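You operate a simulated robot arm through the tools that you are given. There is no shell and no other tool.

You run a simulated robot arm. Do the job below in one go: nothing can be reset, and whatever is moved stays where it is left.

## Task
Stick the red label in the zinc tub and load the seed goods.
Fine: the red label goes on the floor of the zinc tub first; then the brown packet, the pink tin and the green paper sack go in. Set down upright: pink tin.

Only the result counts: the job must be done as asked and must still hold three seconds after the hand-in. Knocking over, shifting, dropping, spilling or breaking anything else fails it.

## Robot
A 7-joint arm with a two-finger parallel gripper, fixed in place. Base frame: the origin is at the foot of the arm, x ahead of it, y to its left, z up; the work surface is at about z = 0. Lengths are in m, angles in rad, forces in N, time in s.
With the tool pointing down near the work surface it reaches from about 0.24 to 0.62 m from the base axis. Its first joint turns from -1.152 to 1.152 rad. Payload 2.6 kg.
Tool frame: the origin (TCP) lies between the finger pads and is the grasp point; the fingertips stand 0.03 m ahead of it; z points along the fingers, y is the line along which they close. Largest opening 0.094 m; finger width 0.028, thickness 0.01; the body of the gripper, 0.05 by 0.096 m, starts 0.055 m behind the TCP.
Orientation is that of the tool frame in the base frame, as a unit quaternion [x, y, z, w]. With the fingers straight down and closing along the base's y, the tool's x points along the base's -x, its y along +y and its z along -z.

## Interface
- The arm moves only by the tool jog_arm. Its argument "commands" is a list of rows, each a list of 3 entries, a list of its own where there are three numbers: the shift along the tool's x, y, z in units of 400 mm (1.0 is 400 mm), then the turn, a rotation vector about the tool's x, y, z in units of 180 degrees (1.0 is 180 degrees), then the finger opening in m, from 0 to 0.094. In form: [[[x, y, z], [ax, ay, az], grip], ...]. A call has 1 to 20 rows; each row is the pose to reach, as a shift and turn from the pose commanded when the call began, along the tool's axes at that moment. A call with a number of a shift or a turn outside -1 to 1 is refused whole. Rows are played at 5 a second. More than 0.05 m and 0.15 rad between two rows, or a gripper value outside its range, and nothing of the call is played. A pose out of reach is approached as far as the arm can. The call stops where the force on the tool passes 40 N (or 10 N more than at its start, if that is more) or the arm is blocked; 0.2 s more then pass. The fingers move at their own pace (about 0.072 m/s each) and stop on an object; they squeeze with about 36 N. The grip force told is the motor's: it shows also when the fingers shut on nothing. Time passes only in rows, and 0.2 s behind the last, so rows that repeat a pose let the fingers close. The reply holds the time, the measured pose of the TCP, the force on the tool along the base axes, the opening and the grip force, in the units named above and with some noise, with the torque about the TCP (base axes, N m) and any sound that the robot's microphone picked up.
- Cameras (640 x 400 px; columns grow to the right, rows downward): "scene" is fixed at [0.0205, 0.4201, 0.5642]; the picture's right is [-0.89, -0.45, 0.00], its down [-0.25, 0.51, -0.82] and it looks along [0.37, -0.74, -0.57] (base axes); focal length 360 px, centre (320, 200). "wrist" rides on the gripper at [0.076, 0.014, -0.102] in the tool frame; the picture's right is [-0.18, 0.98, 0.00], its down [-0.75, -0.14, -0.64] and it looks along [-0.63, -0.12, 0.77] (tool axes); focal length 243 px, centre (320, 200). There is no depth. A picture from a camera that has moved, and an enlarged one, comes with that camera's place and axes in the base frame and with its lens.
- capture(camera): a new picture of that camera. It takes no simulated time.
- close_up(camera, box): a new picture of the part [left, top, right, bottom] of that camera's present view, enlarged. It takes no simulated time.
- finish_job(): hands the job in; it is judged then, once.

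Nothing tells you positions but the pictures and the camera data. Unless the task says otherwise, let go and move clear before handing in.

The tools are called after "Call:" as a command line: name --argument value ..., lists and objects as JSON in quotes. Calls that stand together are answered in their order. jog_arm: Moves the arm, as the interface text tells. Its arguments: {"type":"object","properties":{"commands":{"type":"array"}},"required":["commands"]} The other tools are called the same way: capture (camera) takes a picture; close_up (camera, box) takes an enlarged picture of a part of a camera's view; finish_job () hands the job in.

At the start:

```text
time: 0.0
position: [0.4177, 0.0937, 0.3408]
tool_rot: [0.0, 1.0, 0.0, 0.0]
contact_force: [-0.8, -0.6, -0.2]
ft_torque: [0.0, -0.01, 0.0]
grip_width: 0.0939
grip_force: 0.1
```

scene: 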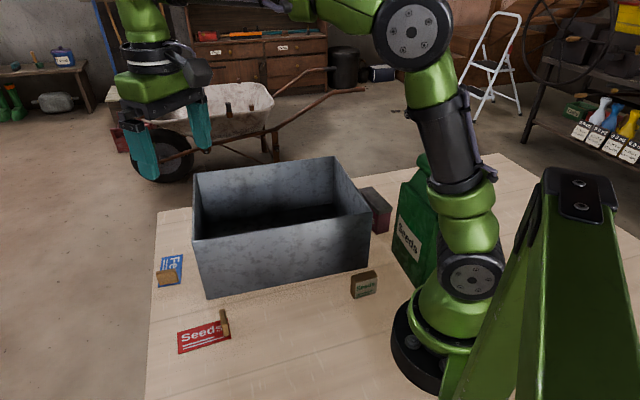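
wrist: 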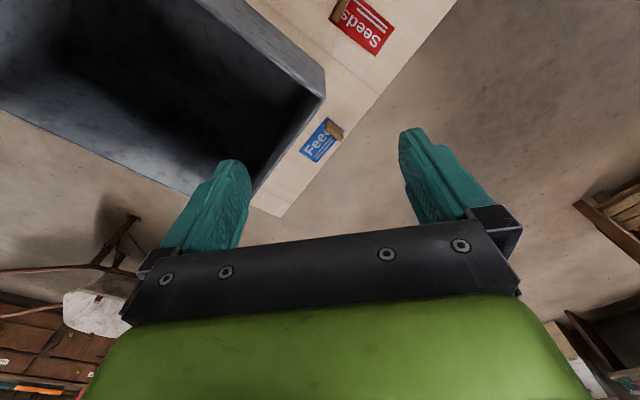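

I see a zinc tub in the middle, a red "Seeds" label and a blue "Feed" label on the near side, a small brown packet, a green sack and something dark pink behind the tub. I'll look closer at each before moving.

Call:
close_up --camera "scene" --box '[140, 240, 300, 370]'

Call:
close_up --camera "scene" --box '[320, 150, 480, 310]'

Call:
close_up --camera "scene" --box '[170, 140, 400, 310]'

Call:
close_up --camera "wrist" --box '[240, 0, 440, 180]'

```text
3.08 times, centred on (220, 305) of scene
camera zoom: at [0.0205, 0.4201, 0.5642], right [-0.89, -0.45, 0.0], down [-0.25, 0.51, -0.82], along [0.37, -0.74, -0.57], focal length 1109 px, centre (628, -123)
```

zoom: 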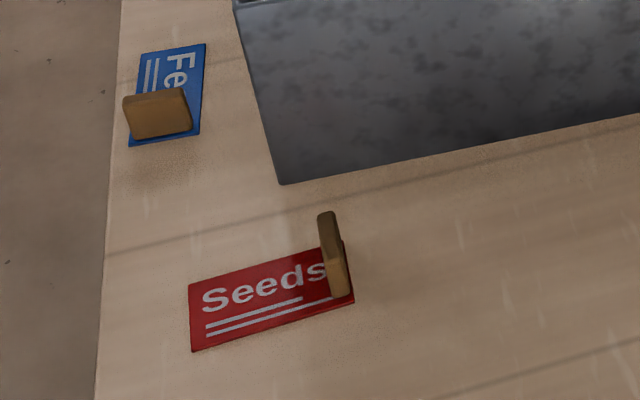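

```text
2.50 times, centred on (400, 230) of scene
camera zoom: at [0.0205, 0.4201, 0.5642], right [-0.89, -0.45, 0.0], down [-0.25, 0.51, -0.82], along [0.37, -0.74, -0.57], focal length 901 px, centre (120, 125)
```

zoom: 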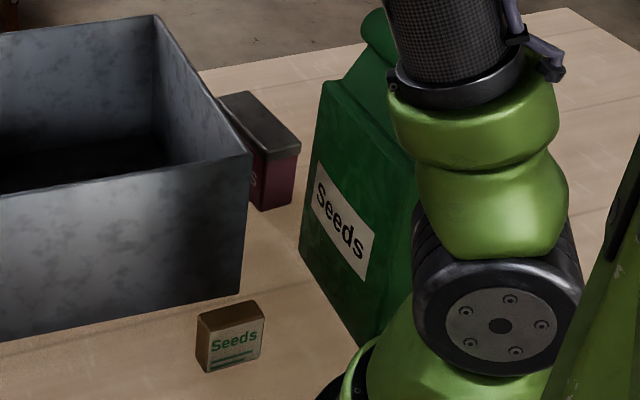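

```text
2.35 times, centred on (285, 225) of scene
camera zoom: at [0.0205, 0.4201, 0.5642], right [-0.89, -0.45, 0.0], down [-0.25, 0.51, -0.82], along [0.37, -0.74, -0.57], focal length 848 px, centre (402, 141)
```

zoom: 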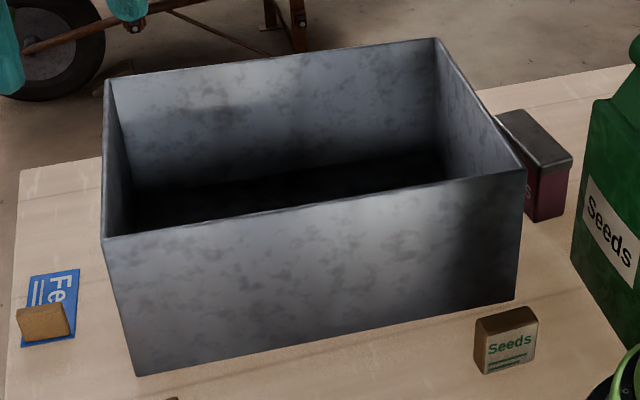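

```text
2.22 times, centred on (340, 90) of wrist
camera zoom: at [0.3401, 0.1085, 0.4423], right [0.18, 0.98, 0.0], down [0.75, -0.14, 0.64], along [0.63, -0.12, -0.77], focal length 539 px, centre (276, 444)
```

zoom: 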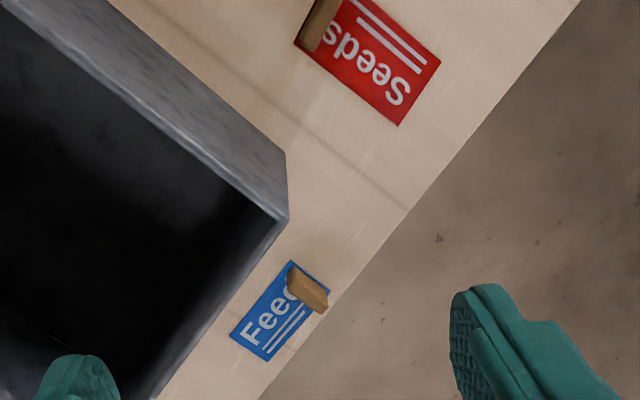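

The red label lies roughly from (0.35, 0.13) to (0.41, 0.20), with a wooden tab standing at its tub-side end, and the tub centre is near (0.38, -0.10) with its rim at about 0.15 m. Next I'll move the arm to look at the label, packet, tin and sack with the wrist camera.

Call:
close_up --camera "wrist" --box '[310, 0, 410, 62]'

Call:
jog_arm --commands '[[[0.1, 0, 0], [0, 0, 0], 0.094], [[0.2, 0, 0], [0, 0, 0], 0.094], [[0.25, -0.08, 0], [0, 0, 0], 0.094], [[0.3, -0.18, 0], [0, 0, 0], 0.094], [[0.3, -0.28, 0], [0, 0, 0], 0.094]]'

Call:
capture --camera "wrist"

Call:
capture --camera "scene"

```text
6.40 times, centred on (360, 31) of wrist
camera zoom: at [0.3401, 0.1085, 0.4423], right [0.18, 0.98, 0.0], down [0.75, -0.14, 0.64], along [0.63, -0.12, -0.77], focal length 1553 px, centre (64, 1282)
```

zoom: 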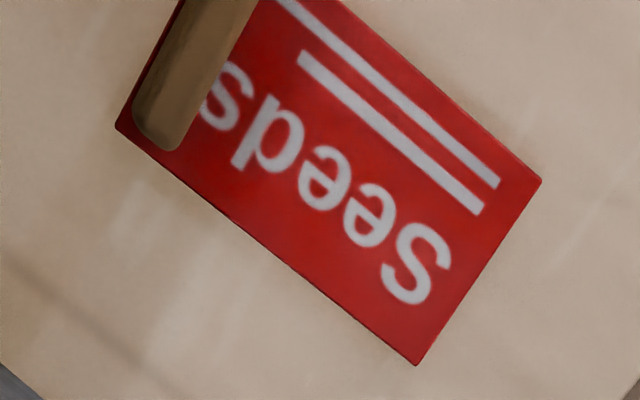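

```text
time: 1.2
position: [0.2993, -0.02, 0.34]
tool_rot: [-0.001, 1.0, 0.0, 0.0]
contact_force: [-0.5, 0.0, -0.4]
ft_torque: [-0.02, 0.01, -0.01]
grip_width: 0.094
grip_force: 0.0
```

```text
taken
camera wrist: at [0.2215, -0.0049, 0.4422], right [0.18, 0.98, 0.0], down [0.75, -0.14, 0.64], along [0.63, -0.12, -0.77], focal length 243 px, centre (320, 200)
```

wrist: 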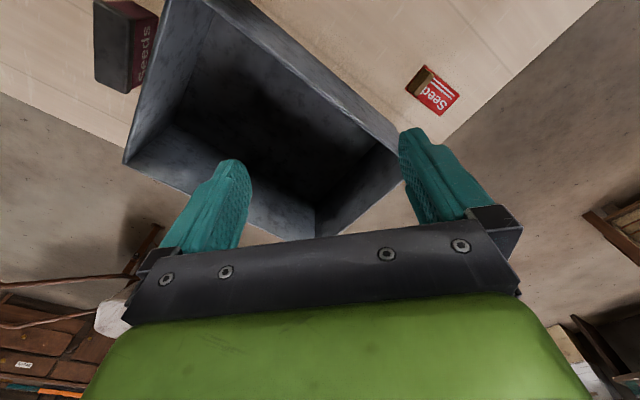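

```text
taken
```

scene: 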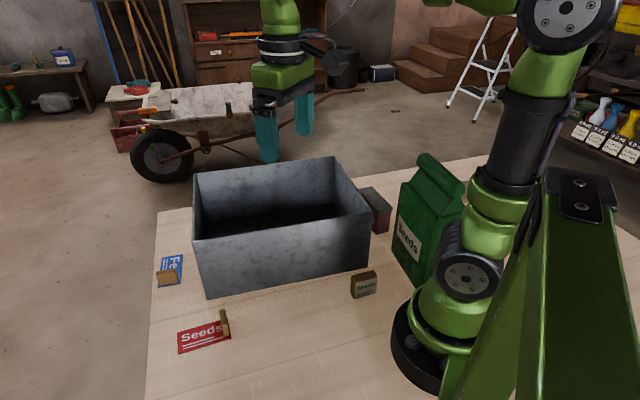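

The sack's top is now visible as a rolled-over ridge, and the tin stands on the far right side of the tub. I'll zoom in on these.

Call:
close_up --camera "scene" --box '[370, 140, 490, 300]'

Call:
close_up --camera "scene" --box '[330, 170, 420, 310]'

Call:
close_up --camera "wrist" --box '[80, 0, 400, 200]'

```text
2.50 times, centred on (430, 220) of scene
camera zoom: at [0.0204, 0.4201, 0.5642], right [-0.89, -0.45, 0.0], down [-0.25, 0.51, -0.82], along [0.37, -0.74, -0.57], focal length 901 px, centre (45, 150)
```

zoom: 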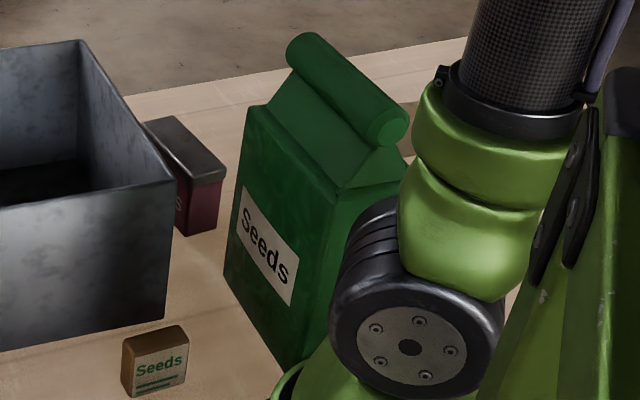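

```text
2.86 times, centred on (375, 240) of scene
camera zoom: at [0.0204, 0.4201, 0.5642], right [-0.89, -0.45, 0.0], down [-0.25, 0.51, -0.82], along [0.37, -0.74, -0.57], focal length 1030 px, centre (163, 86)
```

zoom: 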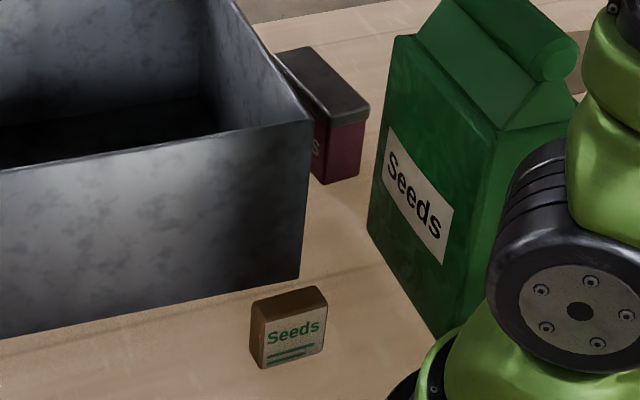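

```text
2.00 times, centred on (240, 100) of wrist
camera zoom: at [0.2215, -0.0049, 0.4422], right [0.18, 0.98, 0.0], down [0.75, -0.14, 0.64], along [0.63, -0.12, -0.77], focal length 485 px, centre (480, 400)
```

zoom: 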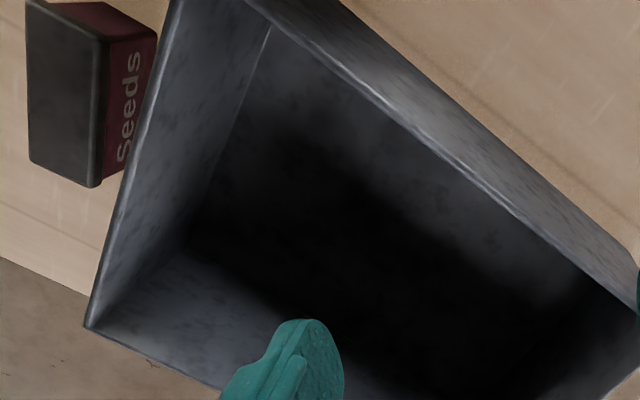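

The label's tab is centred near (0.354, 0.136) with its thin direction at about 46° from x, so I'll move above it and turn the gripper so the fingers close along the label's long axis. Then I'll check with the wrist camera before descending.

Call:
jog_arm --commands '[[[-0.0235, 0.0641, 0.0795], [0, 0, 0.0404], 0.06], [[-0.0469, 0.1282, 0.159], [0, 0, 0.0807], 0.06], [[-0.0704, 0.1922, 0.2385], [0, 0, 0.1211], 0.06], [[-0.0939, 0.2563, 0.318], [0, 0, 0.1615], 0.06], [[-0.1173, 0.3204, 0.3975], [0, 0, 0.2018], 0.06], [[-0.1408, 0.3845, 0.477], [0, 0, 0.2422], 0.06], [[-0.1408, 0.3845, 0.477], [0, 0, 0.2422], 0.06]]'

Call:
capture --camera "wrist"

Call:
capture --camera "scene"

```text
time: 2.8
position: [0.3531, 0.136, 0.1498]
tool_rot: [0.372, 0.928, 0.0, -0.001]
contact_force: [-0.3, -0.1, -0.4]
ft_torque: [-0.01, -0.02, 0.03]
grip_width: 0.06
grip_force: 0.1
```

```text
taken
camera wrist: at [0.308, 0.1984, 0.2514], right [0.81, 0.58, 0.0], down [0.45, -0.62, 0.64], along [0.38, -0.52, -0.77], focal length 243 px, centre (320, 200)
```

wrist: 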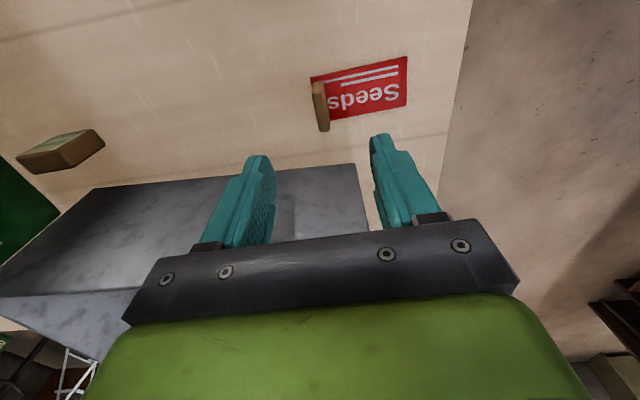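

```text
taken
```

scene: 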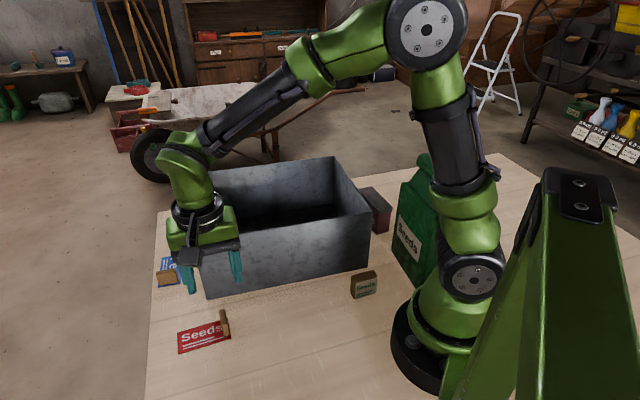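

The gripper is above the tab and aligned; the wrist view shows the label, its tab and also the packet at the left edge. I'll zoom in to refine both positions.

Call:
close_up --camera "wrist" --box '[290, 40, 420, 140]'

Call:
close_up --camera "wrist" --box '[0, 110, 120, 190]'

```text
4.00 times, centred on (355, 90) of wrist
camera zoom: at [0.308, 0.1984, 0.2514], right [0.81, 0.58, 0.0], down [0.45, -0.62, 0.64], along [0.38, -0.52, -0.77], focal length 970 px, centre (180, 640)
```

zoom: 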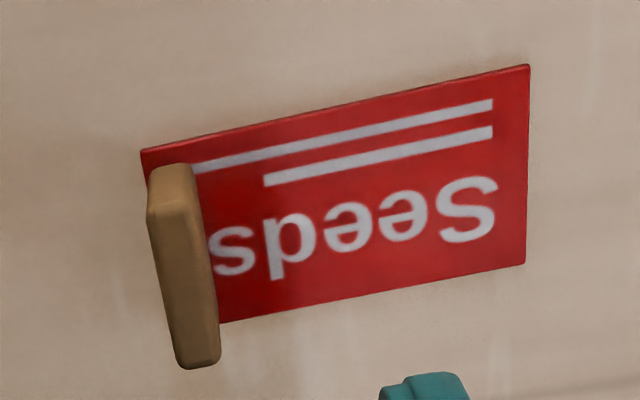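

```text
5.00 times, centred on (60, 150) of wrist
camera zoom: at [0.308, 0.1984, 0.2514], right [0.81, 0.58, 0.0], down [0.45, -0.62, 0.64], along [0.38, -0.52, -0.77], focal length 1213 px, centre (1620, 450)
```

zoom: 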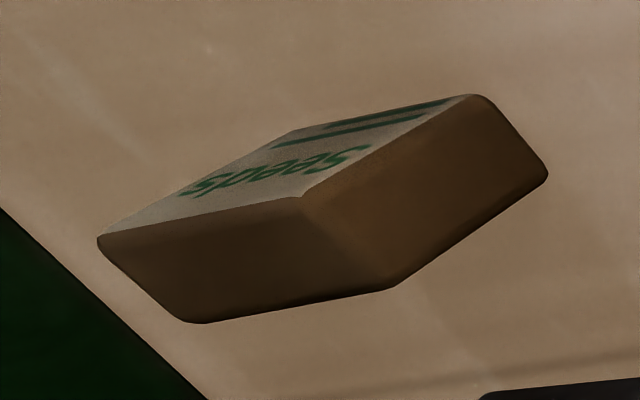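

The tab checks out at about (0.355, 0.135), roughly 33 mm tall. I'll descend straight down so the fingertips end just above the label and then close on the tab.

Call:
jog_arm --commands '[[[0, 0, 0.08], [0, 0, 0], 0.05], [[0, 0, 0.16], [0, 0, 0], 0.05], [[0, 0, 0.22], [0, 0, 0], 0.05], [[0, 0, 0.26], [0, 0, 0], 0.05], [[0, 0, 0.28], [0, 0, 0], 0.05]]'

Call:
capture --camera "wrist"

Call:
close_up --camera "scene" --box '[140, 220, 300, 370]'

```text
time: 4.0
position: [0.3525, 0.1345, 0.0355]
tool_rot: [0.371, 0.929, 0.002, 0.001]
contact_force: [-0.4, -0.9, 0.2]
ft_torque: [0.03, -0.03, 0.02]
grip_width: 0.0499
grip_force: 0.0
```

```text
taken
camera wrist: at [0.3068, 0.1984, 0.1385], right [0.81, 0.58, 0.0], down [0.45, -0.62, 0.64], along [0.38, -0.52, -0.77], focal length 243 px, centre (320, 200)
```

wrist: 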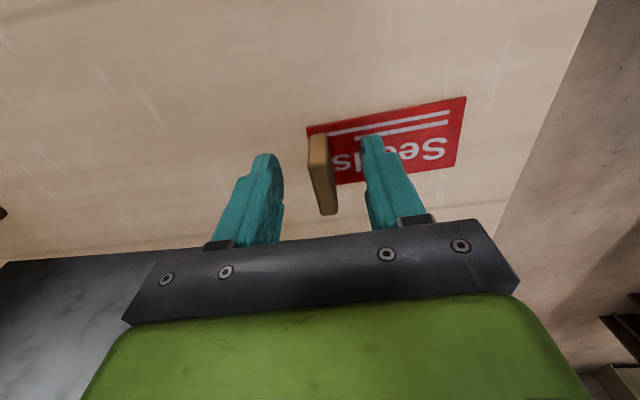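

```text
2.67 times, centred on (220, 295) of scene
camera zoom: at [0.0205, 0.4201, 0.5642], right [-0.89, -0.45, 0.0], down [-0.25, 0.51, -0.82], along [0.37, -0.74, -0.57], focal length 961 px, centre (587, -53)
```

zoom: 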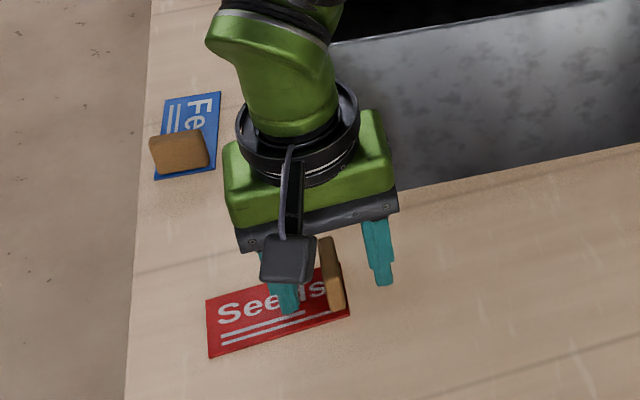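

The tab sits centred between the fingers. Closing on it now.

Call:
jog_arm --commands '[[[0, 0, 0], [0, 0, 0], 0.0], [[0, 0, 0], [0, 0, 0], 0.0], [[0, 0, 0], [0, 0, 0], 0.0], [[0, 0, 0], [0, 0, 0], 0.0]]'

Call:
capture --camera "wrist"

```text
time: 5.0
position: [0.3517, 0.1352, 0.0358]
tool_rot: [0.371, 0.929, 0.001, 0.0]
contact_force: [0.2, -0.4, 0.2]
ft_torque: [-0.04, 0.02, -0.01]
grip_width: 0.0141
grip_force: 36.2
```

```text
taken
camera wrist: at [0.3068, 0.1984, 0.1387], right [0.81, 0.58, 0.0], down [0.45, -0.62, 0.64], along [0.38, -0.52, -0.77], focal length 243 px, centre (320, 200)
```

wrist: 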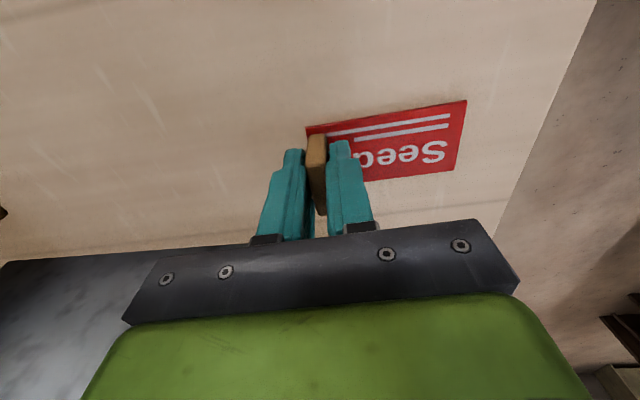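

The tab is gripped firmly (opening 14 mm, 36 N). I'll lift the label above the tub's rim and check that it comes along.

Call:
jog_arm --commands '[[[0, 0, -0.03], [0, 0, 0], 0.0], [[0, 0, -0.12], [0, 0, 0], 0.0], [[0, 0, -0.22], [0, 0, 0], 0.0], [[0, 0, -0.32], [0, 0, 0], 0.0], [[0, 0, -0.42], [0, 0, 0], 0.0], [[0, 0, -0.52], [0, 0, 0], 0.0], [[0, 0, -0.56], [0, 0, 0], 0.0]]'

Call:
capture --camera "wrist"

Call:
capture --camera "scene"

```text
time: 6.6
position: [0.3525, 0.1355, 0.2639]
tool_rot: [0.371, 0.929, 0.0, 0.0]
contact_force: [0.0, 0.3, -0.6]
ft_torque: [-0.03, -0.02, 0.0]
grip_width: 0.0139
grip_force: 36.2
```

```text
taken
camera wrist: at [0.306, 0.1987, 0.366], right [0.81, 0.58, 0.0], down [0.45, -0.62, 0.64], along [0.38, -0.52, -0.77], focal length 243 px, centre (320, 200)
```

wrist: 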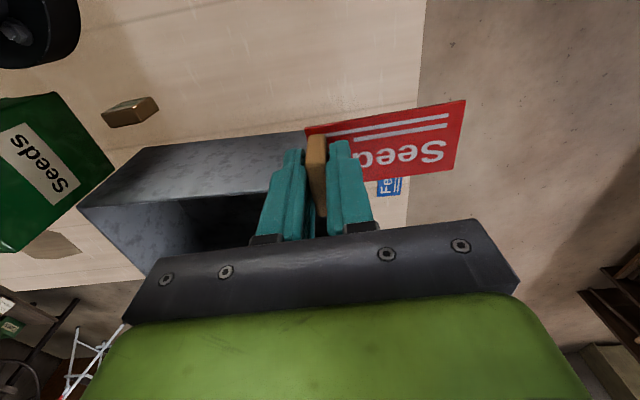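

```text
taken
```

scene: 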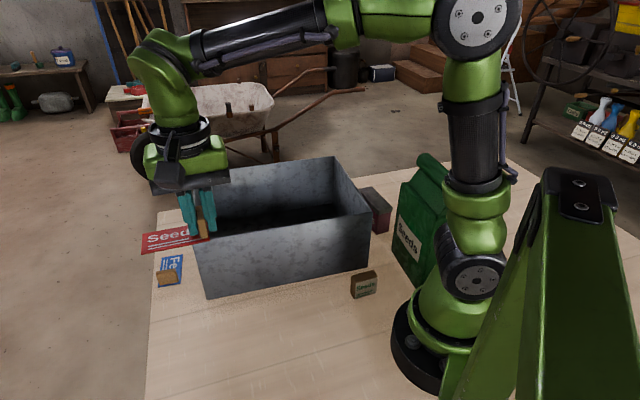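

The label came up cleanly and is held level. I'll carry it over the tub at this height and look in before lowering.

Call:
jog_arm --commands '[[[-0.0738, -0.0593, 0], [0, 0, 0.004], 0.0], [[-0.1475, -0.1185, 0], [0, 0, 0.008], 0.0], [[-0.2213, -0.1778, 0], [0, 0, 0.012], 0.0], [[-0.295, -0.237, 0], [0, 0, 0.016], 0.0], [[-0.3688, -0.2963, 0], [0, 0, 0.02], 0.0], [[-0.4425, -0.3555, 0], [0, 0, 0.024], 0.0], [[-0.5163, -0.4148, 0], [0, 0, 0.026], 0.0], [[-0.59, -0.474, 0], [0, 0, 0.026], 0.0], [[-0.59, -0.474, 0], [0, 0, 0.026], 0.0]]'

Call:
capture --camera "wrist"

Call:
capture --camera "scene"

```text
time: 8.6
position: [0.3923, -0.1651, 0.2609]
tool_rot: [0.409, 0.912, 0.0, -0.001]
contact_force: [-0.3, 0.0, -0.6]
ft_torque: [-0.01, -0.04, 0.03]
grip_width: 0.0142
grip_force: 36.3
```

```text
taken
camera wrist: at [0.3518, -0.0986, 0.3636], right [0.86, 0.52, 0.0], down [0.4, -0.66, 0.64], along [0.33, -0.55, -0.77], focal length 243 px, centre (320, 200)
```

wrist: 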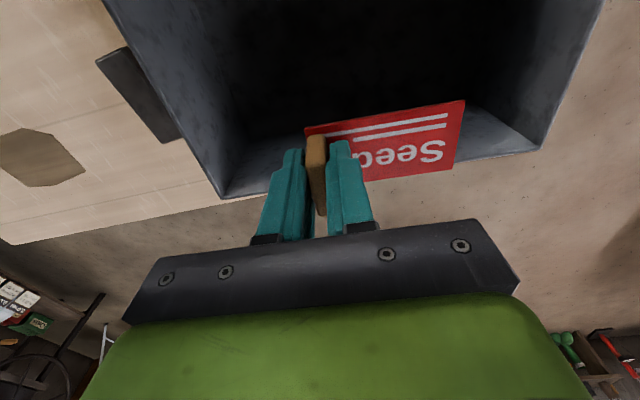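

```text
taken
```

scene: 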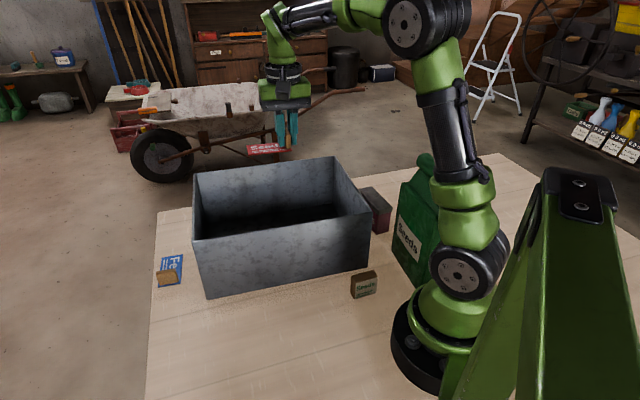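

The label is over the far half of the tub floor, clear of all the walls. I'll lower it in steps, watching the force for floor contact.

Call:
jog_arm --commands '[[[0, 0, 0.1], [0, 0, 0], 0.0], [[0, 0, 0.2], [0, 0, 0], 0.0], [[0, 0, 0.3], [0, 0, 0], 0.0], [[0, 0, 0.38], [0, 0, 0], 0.0], [[0, 0, 0.45], [0, 0, 0], 0.0], [[0, 0, 0.5], [0, 0, 0], 0.0], [[0, 0, 0.505], [0, 0, 0], 0.0]]'

Call:
capture --camera "wrist"

Call:
capture --camera "scene"

```text
time: 10.2
position: [0.3921, -0.1649, 0.0576]
tool_rot: [0.409, 0.912, 0.0, 0.0]
contact_force: [-0.8, 0.3, 0.0]
ft_torque: [0.0, -0.01, -0.01]
grip_width: 0.0142
grip_force: 36.4
```

```text
taken
camera wrist: at [0.3518, -0.0974, 0.1604], right [0.86, 0.52, 0.0], down [0.4, -0.66, 0.64], along [0.33, -0.55, -0.77], focal length 243 px, centre (320, 200)
```

wrist: 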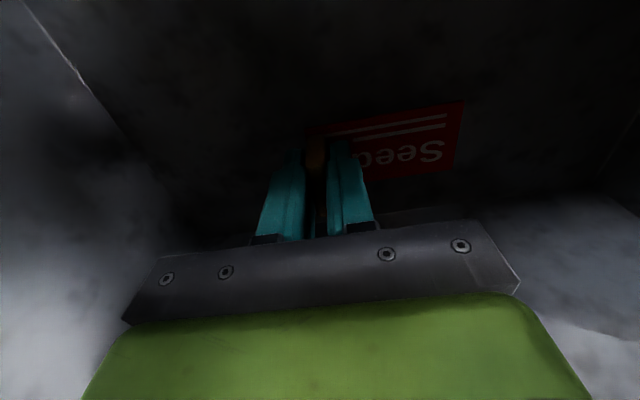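

```text
taken
```

scene: 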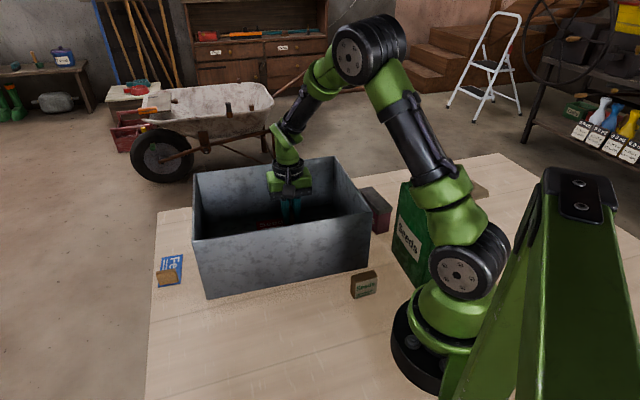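

No contact yet at 0.058 m. Lowering gently in small steps.

Call:
jog_arm --commands '[[[0, 0, 0.0125], [0, 0, 0], 0.0], [[0, 0, 0.02], [0, 0, 0], 0.0], [[0, 0, 0.025], [0, 0, 0], 0.0]]'

```text
time: 11.0
position: [0.3926, -0.1656, 0.0489]
tool_rot: [0.409, 0.913, 0.0, 0.0]
contact_force: [0.3, 0.1, -0.4]
ft_torque: [-0.02, -0.03, 0.03]
grip_width: 0.0139
grip_force: 35.7
```

Call:
jog_arm --commands '[[[0, 0, 0.005], [0, 0, 0], 0.0], [[0, 0, 0.01], [0, 0, 0], 0.0], [[0, 0, 0.0125], [0, 0, 0], 0.0]]'

```text
time: 11.8
position: [0.3945, -0.1647, 0.0443]
tool_rot: [0.409, 0.912, 0.0, -0.001]
contact_force: [0.2, -0.3, -0.6]
ft_torque: [0.0, 0.04, 0.0]
grip_width: 0.0138
grip_force: 36.0
```

The label is still free of contact at about 0.044 m; I'll keep lowering by 2–3 mm at a time.

Call:
jog_arm --commands '[[[0, 0, 0.004], [0, 0, 0], 0.0], [[0, 0, 0.008], [0, 0, 0], 0.0]]'

```text
time: 12.4
position: [0.3944, -0.165, 0.043]
tool_rot: [0.409, 0.913, 0.0, 0.003]
contact_force: [-7.6, 4.3, 32.6]
ft_torque: [0.17, 0.14, 0.01]
grip_width: 0.0139
grip_force: 35.7
```

Floor contact: about 33 N upward at z ≈ 0.043, so the label is pressed onto the tub floor. I'll ease the pressure slightly, open, and lift straight up.

Call:
jog_arm --commands '[[[0, 0, -0.002], [0, 0, 0], 0.0], [[0, 0, -0.002], [0, 0, 0], 0.03], [[0, 0, -0.002], [0, 0, 0], 0.04], [[0, 0, -0.002], [0, 0, 0], 0.04]]'

Call:
capture --camera "wrist"

```text
time: 13.4
position: [0.3927, -0.1642, 0.0407]
tool_rot: [0.408, 0.913, 0.0, -0.001]
contact_force: [-1.4, -1.4, 2.4]
ft_torque: [0.0, -0.05, -0.02]
grip_width: 0.0389
grip_force: 0.0
```

```text
taken
camera wrist: at [0.3522, -0.0969, 0.1436], right [0.86, 0.52, 0.0], down [0.4, -0.66, 0.64], along [0.33, -0.55, -0.77], focal length 243 px, centre (320, 200)
```

wrist: 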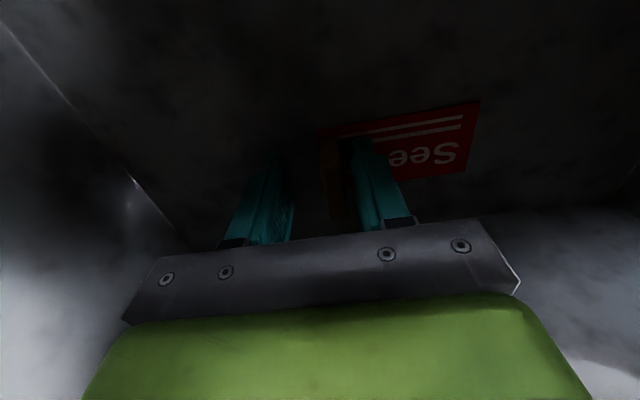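

The tab is free between the open fingers with gaps on both sides. I'll lift straight up out of the tub.

Call:
jog_arm --commands '[[[0, 0.008, -0.02], [0, 0, 0], 0.04], [[0, 0.008, -0.1], [0, 0, 0], 0.04], [[0, 0.008, -0.2], [0, 0, 0], 0.04], [[0, 0.008, -0.3], [0, 0, 0], 0.04], [[0, 0.008, -0.4], [0, 0, 0], 0.04], [[0, 0.008, -0.5], [0, 0, 0], 0.04], [[0, 0.008, -0.6], [0, 0, 0], 0.04], [[0, 0.008, -0.7], [0, 0, 0], 0.04]]'

Call:
capture --camera "wrist"

Call:
capture --camera "scene"

```text
time: 15.2
position: [0.3965, -0.1614, 0.3214]
tool_rot: [0.41, 0.912, 0.001, 0.0]
contact_force: [-0.2, -0.4, -1.2]
ft_torque: [-0.03, -0.02, 0.01]
grip_width: 0.04
grip_force: 0.1
```

```text
taken
camera wrist: at [0.3566, -0.0952, 0.4238], right [0.86, 0.52, 0.0], down [0.4, -0.66, 0.64], along [0.33, -0.55, -0.77], focal length 243 px, centre (320, 200)
```

wrist: 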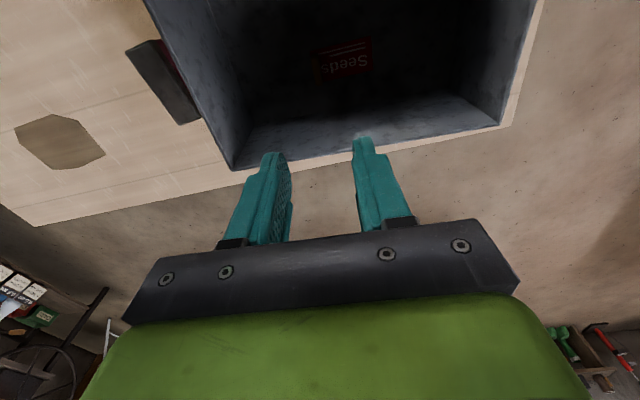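

```text
taken
```

scene: 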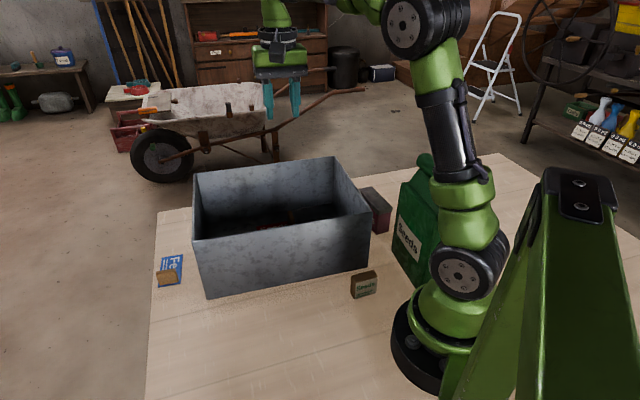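

The label lies flat on the tub floor where intended. The packet is next: it stands about (0.164, -0.060), only ~0.175 m from the base axis, so I'll test the arm's reach above it at a safe height first.

Call:
jog_arm --commands '[[[0.0957, -0.0443, 0.0], [0, 0, -0.005], 0.07], [[0.1913, -0.0887, 0.0], [0, 0, -0.01], 0.07], [[0.287, -0.133, 0.0], [0, 0, -0.015], 0.07], [[0.3827, -0.1773, 0.0], [0, 0, -0.02], 0.07], [[0.4783, -0.2217, 0.0], [0, 0, -0.025], 0.07], [[0.574, -0.266, 0.0], [0, 0, -0.027], 0.07], [[0.574, -0.266, 0.0], [0, 0, -0.027], 0.07]]'

Call:
capture --camera "wrist"

Call:
capture --camera "scene"

```text
time: 16.8
position: [0.1635, -0.0625, 0.3194]
tool_rot: [0.37, 0.929, 0.001, 0.0]
contact_force: [-0.1, -0.8, 0.4]
ft_torque: [-0.03, 0.01, -0.01]
grip_width: 0.07
grip_force: 0.1
```

```text
taken
camera wrist: at [0.1187, 0.001, 0.4221], right [0.81, 0.59, 0.0], down [0.45, -0.62, 0.64], along [0.38, -0.52, -0.77], focal length 243 px, centre (320, 200)
```

wrist: 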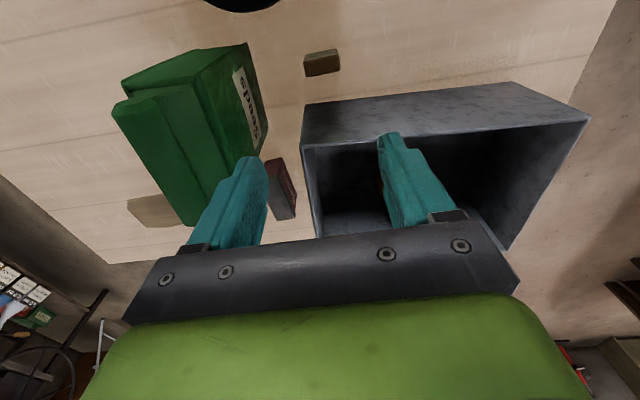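

```text
taken
```

scene: 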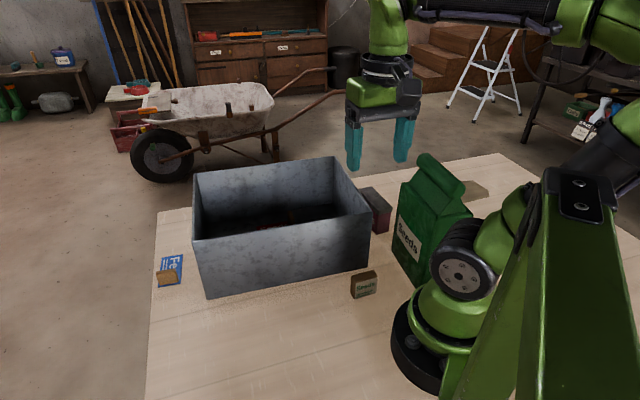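

The arm reaches above the packet with the tool straight down at this height. I'll zoom in on the packet, sack and tin from here to measure them.

Call:
close_up --camera "wrist" --box '[280, 30, 370, 90]'

Call:
close_up --camera "wrist" --box '[100, 20, 310, 240]'

Call:
close_up --camera "scene" --box '[380, 140, 500, 300]'

```text
6.67 times, centred on (325, 60) of wrist
camera zoom: at [0.1187, 0.001, 0.4221], right [0.81, 0.59, 0.0], down [0.45, -0.62, 0.64], along [0.38, -0.52, -0.77], focal length 1618 px, centre (287, 1133)
```

zoom: 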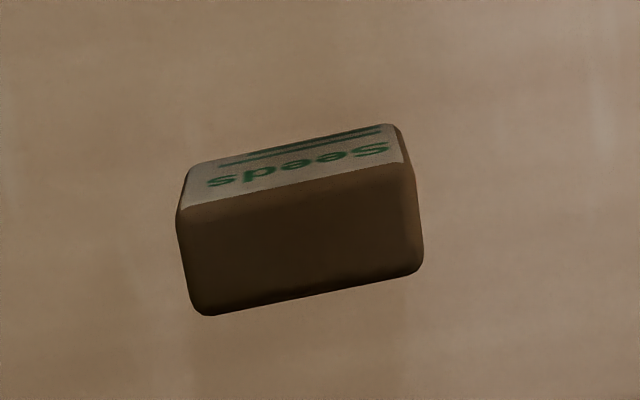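

```text
1.82 times, centred on (205, 130) of wrist
camera zoom: at [0.1187, 0.001, 0.4221], right [0.81, 0.59, 0.0], down [0.45, -0.62, 0.64], along [0.38, -0.52, -0.77], focal length 441 px, centre (529, 327)
```

zoom: 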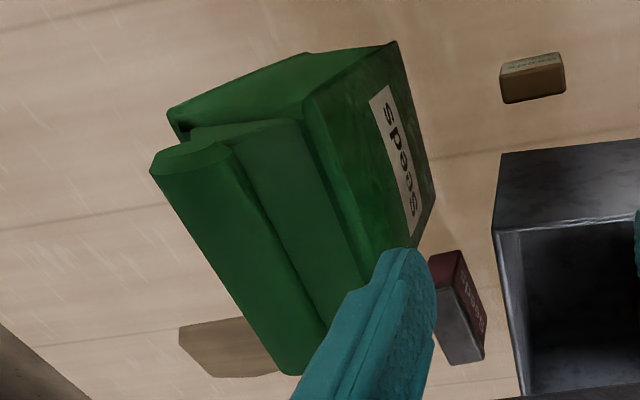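

```text
2.50 times, centred on (440, 220) of scene
camera zoom: at [0.0204, 0.4201, 0.5642], right [-0.89, -0.45, 0.0], down [-0.25, 0.51, -0.82], along [0.37, -0.74, -0.57], focal length 901 px, centre (20, 150)
```

zoom: 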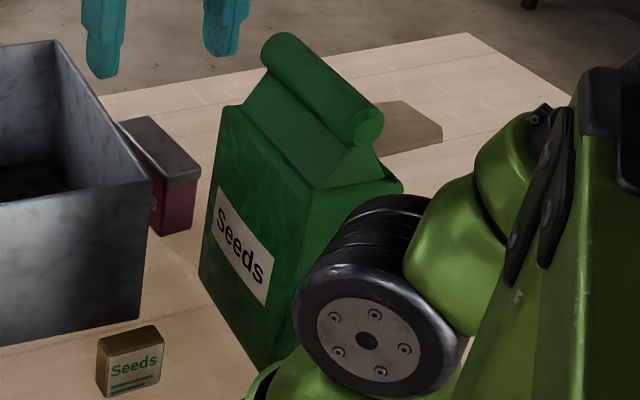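

The packet is centred near (0.164, -0.058), about 47 × 20 mm and 49 mm tall, with its wide direction at ~46.8°. I'll test how low the arm can go there with the fingers straddling its width, stopping well above it.

Call:
jog_arm --commands '[[[0.0077, 0.0082, 0.08], [0, 0, 0], 0.07], [[0.0077, 0.0082, 0.16], [0, 0, 0], 0.07], [[0.0077, 0.0082, 0.24], [0, 0, 0], 0.07], [[0.0077, 0.0082, 0.3], [0, 0, 0], 0.07], [[0.0077, 0.0082, 0.3], [0, 0, 0], 0.07]]'

Call:
capture --camera "scene"

Call:
capture --camera "wrist"

```text
time: 18.0
position: [0.1634, -0.058, 0.2003]
tool_rot: [0.371, 0.929, 0.0, 0.0]
contact_force: [-1.0, 0.6, 0.8]
ft_torque: [-0.02, -0.03, 0.0]
grip_width: 0.0697
grip_force: 0.0
```

```text
taken
```

scene: 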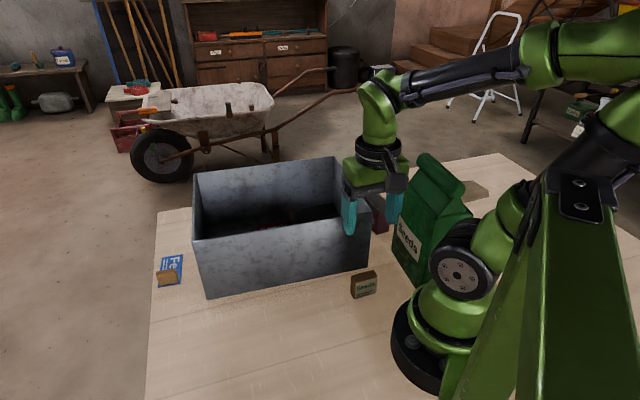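

```text
taken
camera wrist: at [0.1177, 0.0058, 0.302], right [0.81, 0.59, 0.0], down [0.45, -0.62, 0.64], along [0.38, -0.52, -0.77], focal length 243 px, centre (320, 200)
```

wrist: 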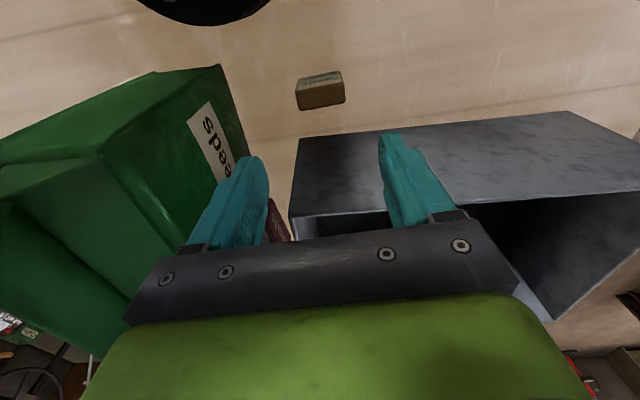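

Still on target at z = 0.20. Going lower to 0.12 to check reach, still above the packet.

Call:
jog_arm --commands '[[[0, 0, 0.06], [0, 0, 0], 0.07], [[0, 0, 0.12], [0, 0, 0], 0.07], [[0, 0, 0.18], [0, 0, 0], 0.07], [[0, 0, 0.2], [0, 0, 0], 0.07], [[0, 0, 0.2], [0, 0, 0], 0.07]]'

Call:
capture --camera "scene"

Call:
capture --camera "wrist"

```text
time: 19.2
position: [0.185, -0.0651, 0.1395]
tool_rot: [0.37, 0.929, 0.0, -0.001]
contact_force: [0.8, 1.1, 0.0]
ft_torque: [-0.01, -0.04, 0.01]
grip_width: 0.0704
grip_force: 0.1
out of reach, approached as far as the arm can: row 2, 3, 4, 5
```

```text
taken
```

scene: 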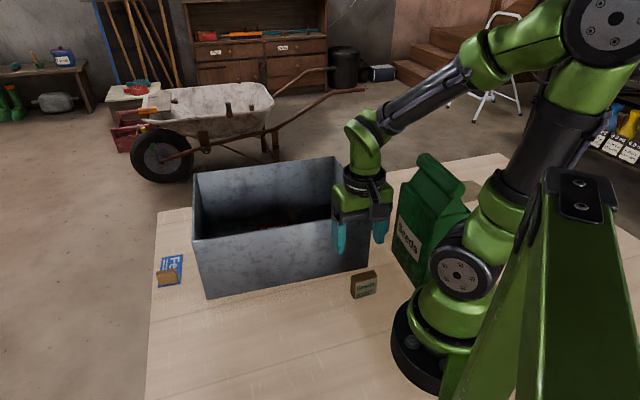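

```text
taken
camera wrist: at [0.1383, -0.002, 0.2419], right [0.81, 0.59, 0.0], down [0.45, -0.62, 0.64], along [0.38, -0.52, -0.77], focal length 243 px, centre (320, 200)
```

wrist: 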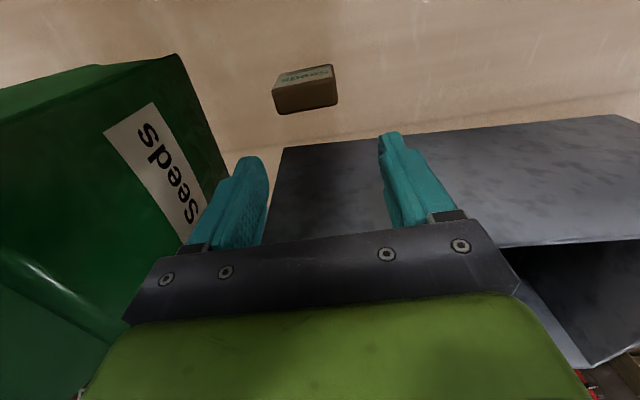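

The arm runs out of reach near z ≈ 0.14 there (it needs its wrist at least ~0.25 m from the shoulder), so the packet must be gripped with the tool leaning. I'll go back up, then turn the gripper a quarter so it can lean along the tub's side while closing across the packet's thin direction.

Call:
jog_arm --commands '[[[0, 0, -0.1], [0, 0, 0], 0.07], [[0, 0, -0.2], [0, 0, 0], 0.07], [[0, 0, -0.3], [0, 0, 0], 0.07], [[0, 0, -0.4], [0, 0, 0], 0.07]]'

```text
time: 20.2
position: [0.1816, -0.0639, 0.2982]
tool_rot: [0.37, 0.929, 0.0, 0.0]
contact_force: [0.9, -0.8, 1.0]
ft_torque: [-0.01, 0.01, -0.01]
grip_width: 0.0703
grip_force: 0.0
```

Back at z ≈ 0.30. Now rotating the gripper 90° at this height.

Call:
jog_arm --commands '[[[0, 0, 0], [0, 0, -0.0418], 0.07], [[0, 0, 0], [0, 0, -0.0836], 0.07], [[0, 0, 0], [0, 0, -0.1254], 0.07], [[0, 0, 0], [0, 0, -0.1672], 0.07], [[0, 0, 0], [0, 0, -0.209], 0.07], [[0, 0, 0], [0, 0, -0.2508], 0.07], [[0, 0, 0], [0, 0, -0.2926], 0.07], [[0, 0, 0], [0, 0, -0.3344], 0.07], [[0, 0, 0], [0, 0, -0.3762], 0.07], [[0, 0, 0], [0, 0, -0.418], 0.07], [[0, 0, 0], [0, 0, -0.4598], 0.07], [[0, 0, 0], [0, 0, -0.5017], 0.07], [[0, 0, 0], [0, 0, -0.5017], 0.07]]'

Call:
capture --camera "wrist"

Call:
capture --camera "scene"

```text
time: 23.0
position: [0.1828, -0.0661, 0.2992]
tool_rot: [-0.399, 0.917, 0.0, -0.001]
contact_force: [-0.7, 0.8, 0.6]
ft_torque: [-0.02, 0.01, -0.03]
grip_width: 0.0701
grip_force: 0.1
```

```text
taken
camera wrist: at [0.1199, -0.1107, 0.4012], right [-0.59, 0.8, 0.0], down [0.62, 0.45, 0.64], along [0.52, 0.38, -0.77], focal length 243 px, centre (320, 200)
```

wrist: 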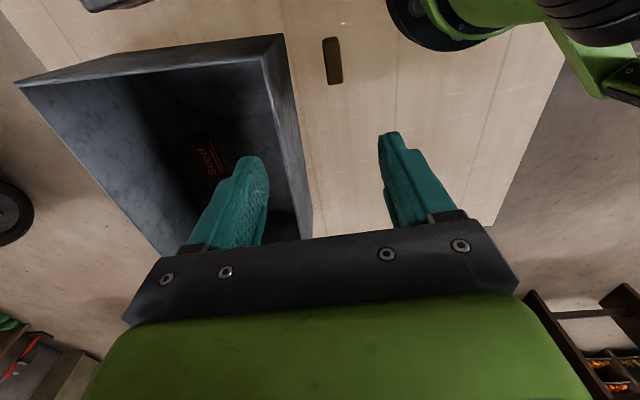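

```text
taken
```

scene: 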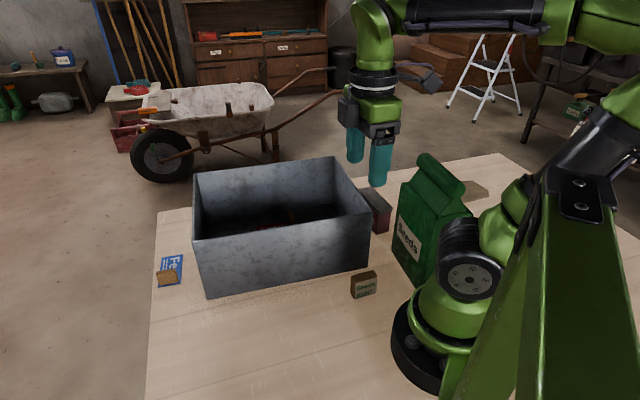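

The yaw is right (closing axis at 137°). Next I'll lean the tool 38° along the tub's side and bring it over the packet at z ≈ 0.18, still clear of everything.

Call:
jog_arm --commands '[[[0, 0.009, 0], [0, 0.0423, 0], 0.06], [[0, 0.018, 0], [0, 0.0845, 0], 0.06], [[0, 0.027, 0], [0, 0.1268, 0], 0.06], [[0, 0.036, 0], [0, 0.169, 0], 0.06], [[0.001, 0.046, 0], [0, 0.2111, 0], 0.06], [[0.001, 0.046, 0.1], [0, 0.2111, 0], 0.06], [[0.001, 0.046, 0.2], [0, 0.2111, 0], 0.06], [[0.001, 0.046, 0.3], [0, 0.2111, 0], 0.06], [[0.001, 0.046, 0.3], [0, 0.2111, 0], 0.06]]'

Call:
capture --camera "wrist"

Call:
capture --camera "scene"

```text
time: 25.0
position: [0.1687, -0.0522, 0.1784]
tool_rot: [-0.376, 0.867, -0.129, -0.299]
contact_force: [0.3, -1.1, 0.1]
ft_torque: [0.0, -0.01, -0.03]
grip_width: 0.06
grip_force: 0.1
```

```text
taken
camera wrist: at [0.1601, -0.0391, 0.3065], right [-0.62, 0.78, -0.11], down [0.78, 0.63, 0.04], along [0.1, -0.06, -0.99], focal length 243 px, centre (320, 200)
```

wrist: 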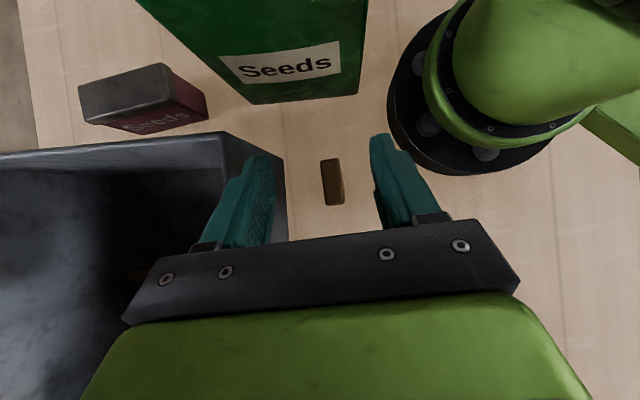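

```text
taken
```

scene: 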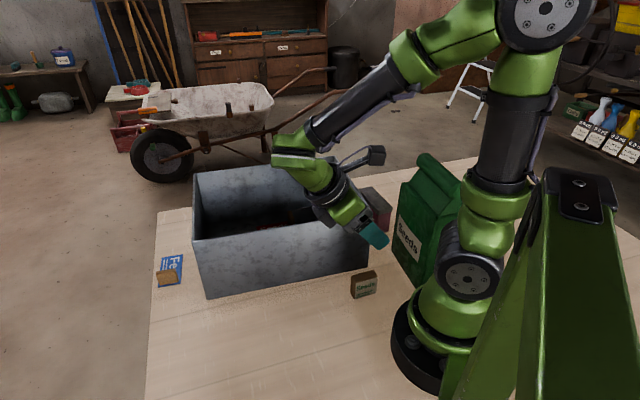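

The leaned pose is reached exactly and the wrist camera now looks straight down on the packet. Zooming in to fine-tune the alignment.

Call:
close_up --camera "wrist" --box '[270, 130, 390, 230]'

Call:
close_up --camera "wrist" --box '[60, 0, 400, 220]'

```text
4.00 times, centred on (330, 180) of wrist
camera zoom: at [0.1601, -0.0391, 0.3065], right [-0.62, 0.78, -0.11], down [0.78, 0.63, 0.04], along [0.1, -0.06, -0.99], focal length 970 px, centre (280, 280)
```

zoom: 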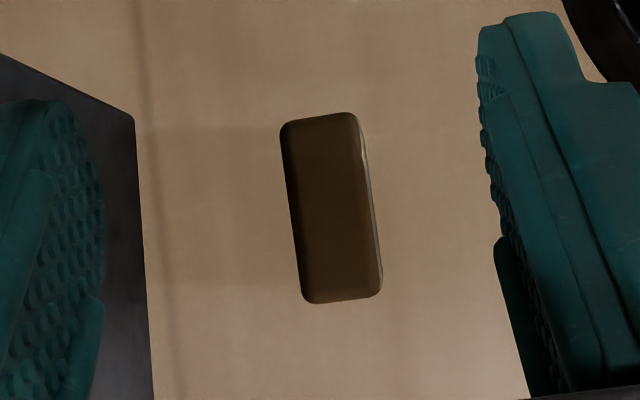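

```text
1.82 times, centred on (230, 110) of wrist
camera zoom: at [0.1601, -0.0391, 0.3065], right [-0.62, 0.78, -0.11], down [0.78, 0.63, 0.04], along [0.1, -0.06, -0.99], focal length 441 px, centre (484, 364)
```

zoom: 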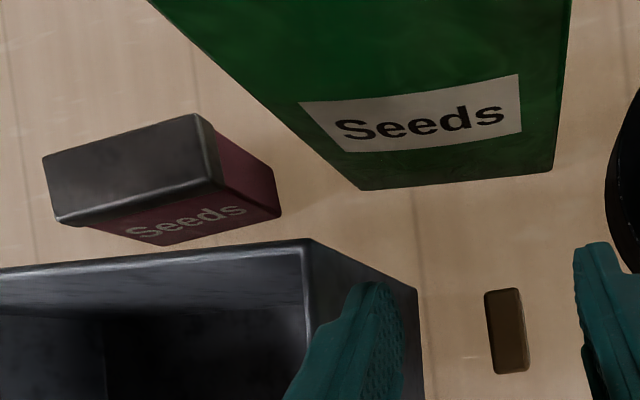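

The packet centre is confirmed at (0.164, -0.058) and the lean direction matches it to within a degree; the gripper body clears the tub wall by ~16 mm. Descending vertically in two stages.

Call:
jog_arm --commands '[[[-0.0493, 0, 0.063], [0, 0, 0], 0.06], [[-0.0985, 0, 0.1261], [0, 0, 0], 0.06], [[-0.1478, 0, 0.1891], [0, 0, 0], 0.06], [[-0.1478, 0, 0.1891], [0, 0, 0], 0.06]]'

Call:
capture --camera "wrist"

Call:
capture --camera "scene"

```text
time: 26.0
position: [0.1668, -0.052, 0.0841]
tool_rot: [-0.376, 0.867, -0.129, -0.299]
contact_force: [0.5, 0.6, 0.0]
ft_torque: [0.0, -0.01, 0.0]
grip_width: 0.0601
grip_force: 0.0
```

```text
taken
camera wrist: at [0.1593, -0.0401, 0.2114], right [-0.62, 0.78, -0.11], down [0.78, 0.63, 0.04], along [0.1, -0.06, -0.99], focal length 243 px, centre (320, 200)
```

wrist: 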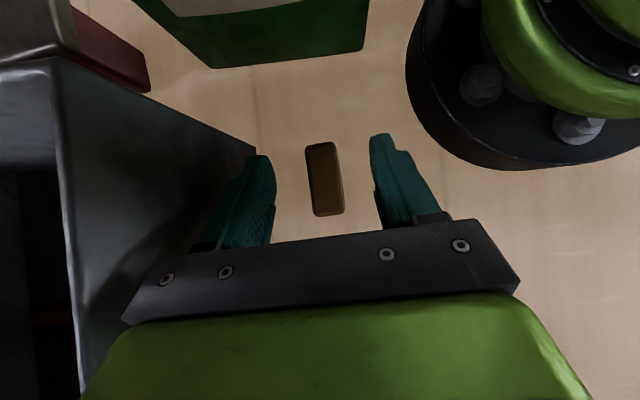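

```text
taken
```

scene: 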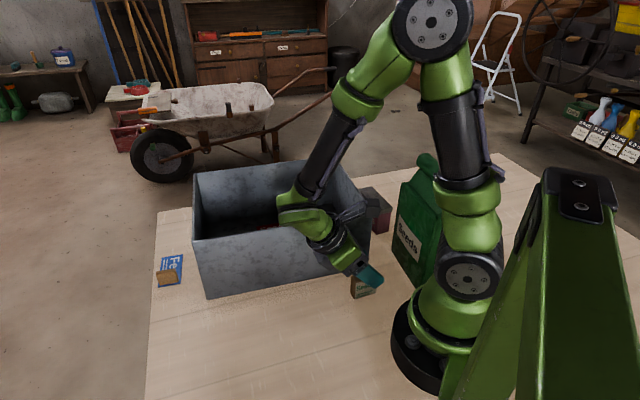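

Fingers straddle the packet and there's no contact. Final 46 mm down.

Call:
jog_arm --commands '[[[-0.0236, 0, 0.0302], [0, 0, 0], 0.06], [[-0.0472, 0, 0.0604], [0, 0, 0], 0.06], [[-0.0616, 0, 0.0788], [0, 0, 0], 0.06], [[-0.0708, 0, 0.0906], [0, 0, 0], 0.06]]'

Call:
capture --camera "wrist"

Call:
capture --camera "scene"

```text
time: 27.0
position: [0.1682, -0.0541, 0.0383]
tool_rot: [-0.376, 0.868, -0.13, -0.298]
contact_force: [-0.5, 0.0, -0.6]
ft_torque: [-0.02, 0.01, 0.02]
grip_width: 0.0599
grip_force: 0.1
```

```text
taken
camera wrist: at [0.1599, -0.0406, 0.1649], right [-0.62, 0.78, -0.11], down [0.78, 0.63, 0.04], along [0.1, -0.06, -0.99], focal length 243 px, centre (320, 200)
```

wrist: 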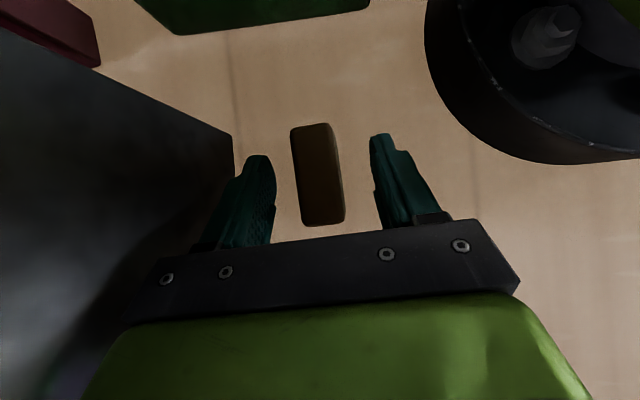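

```text
taken
```

scene: 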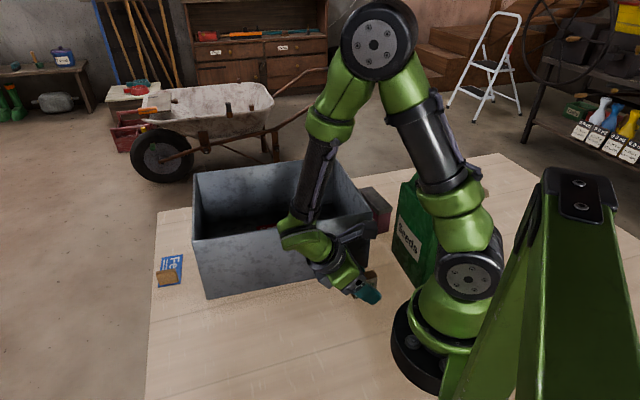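

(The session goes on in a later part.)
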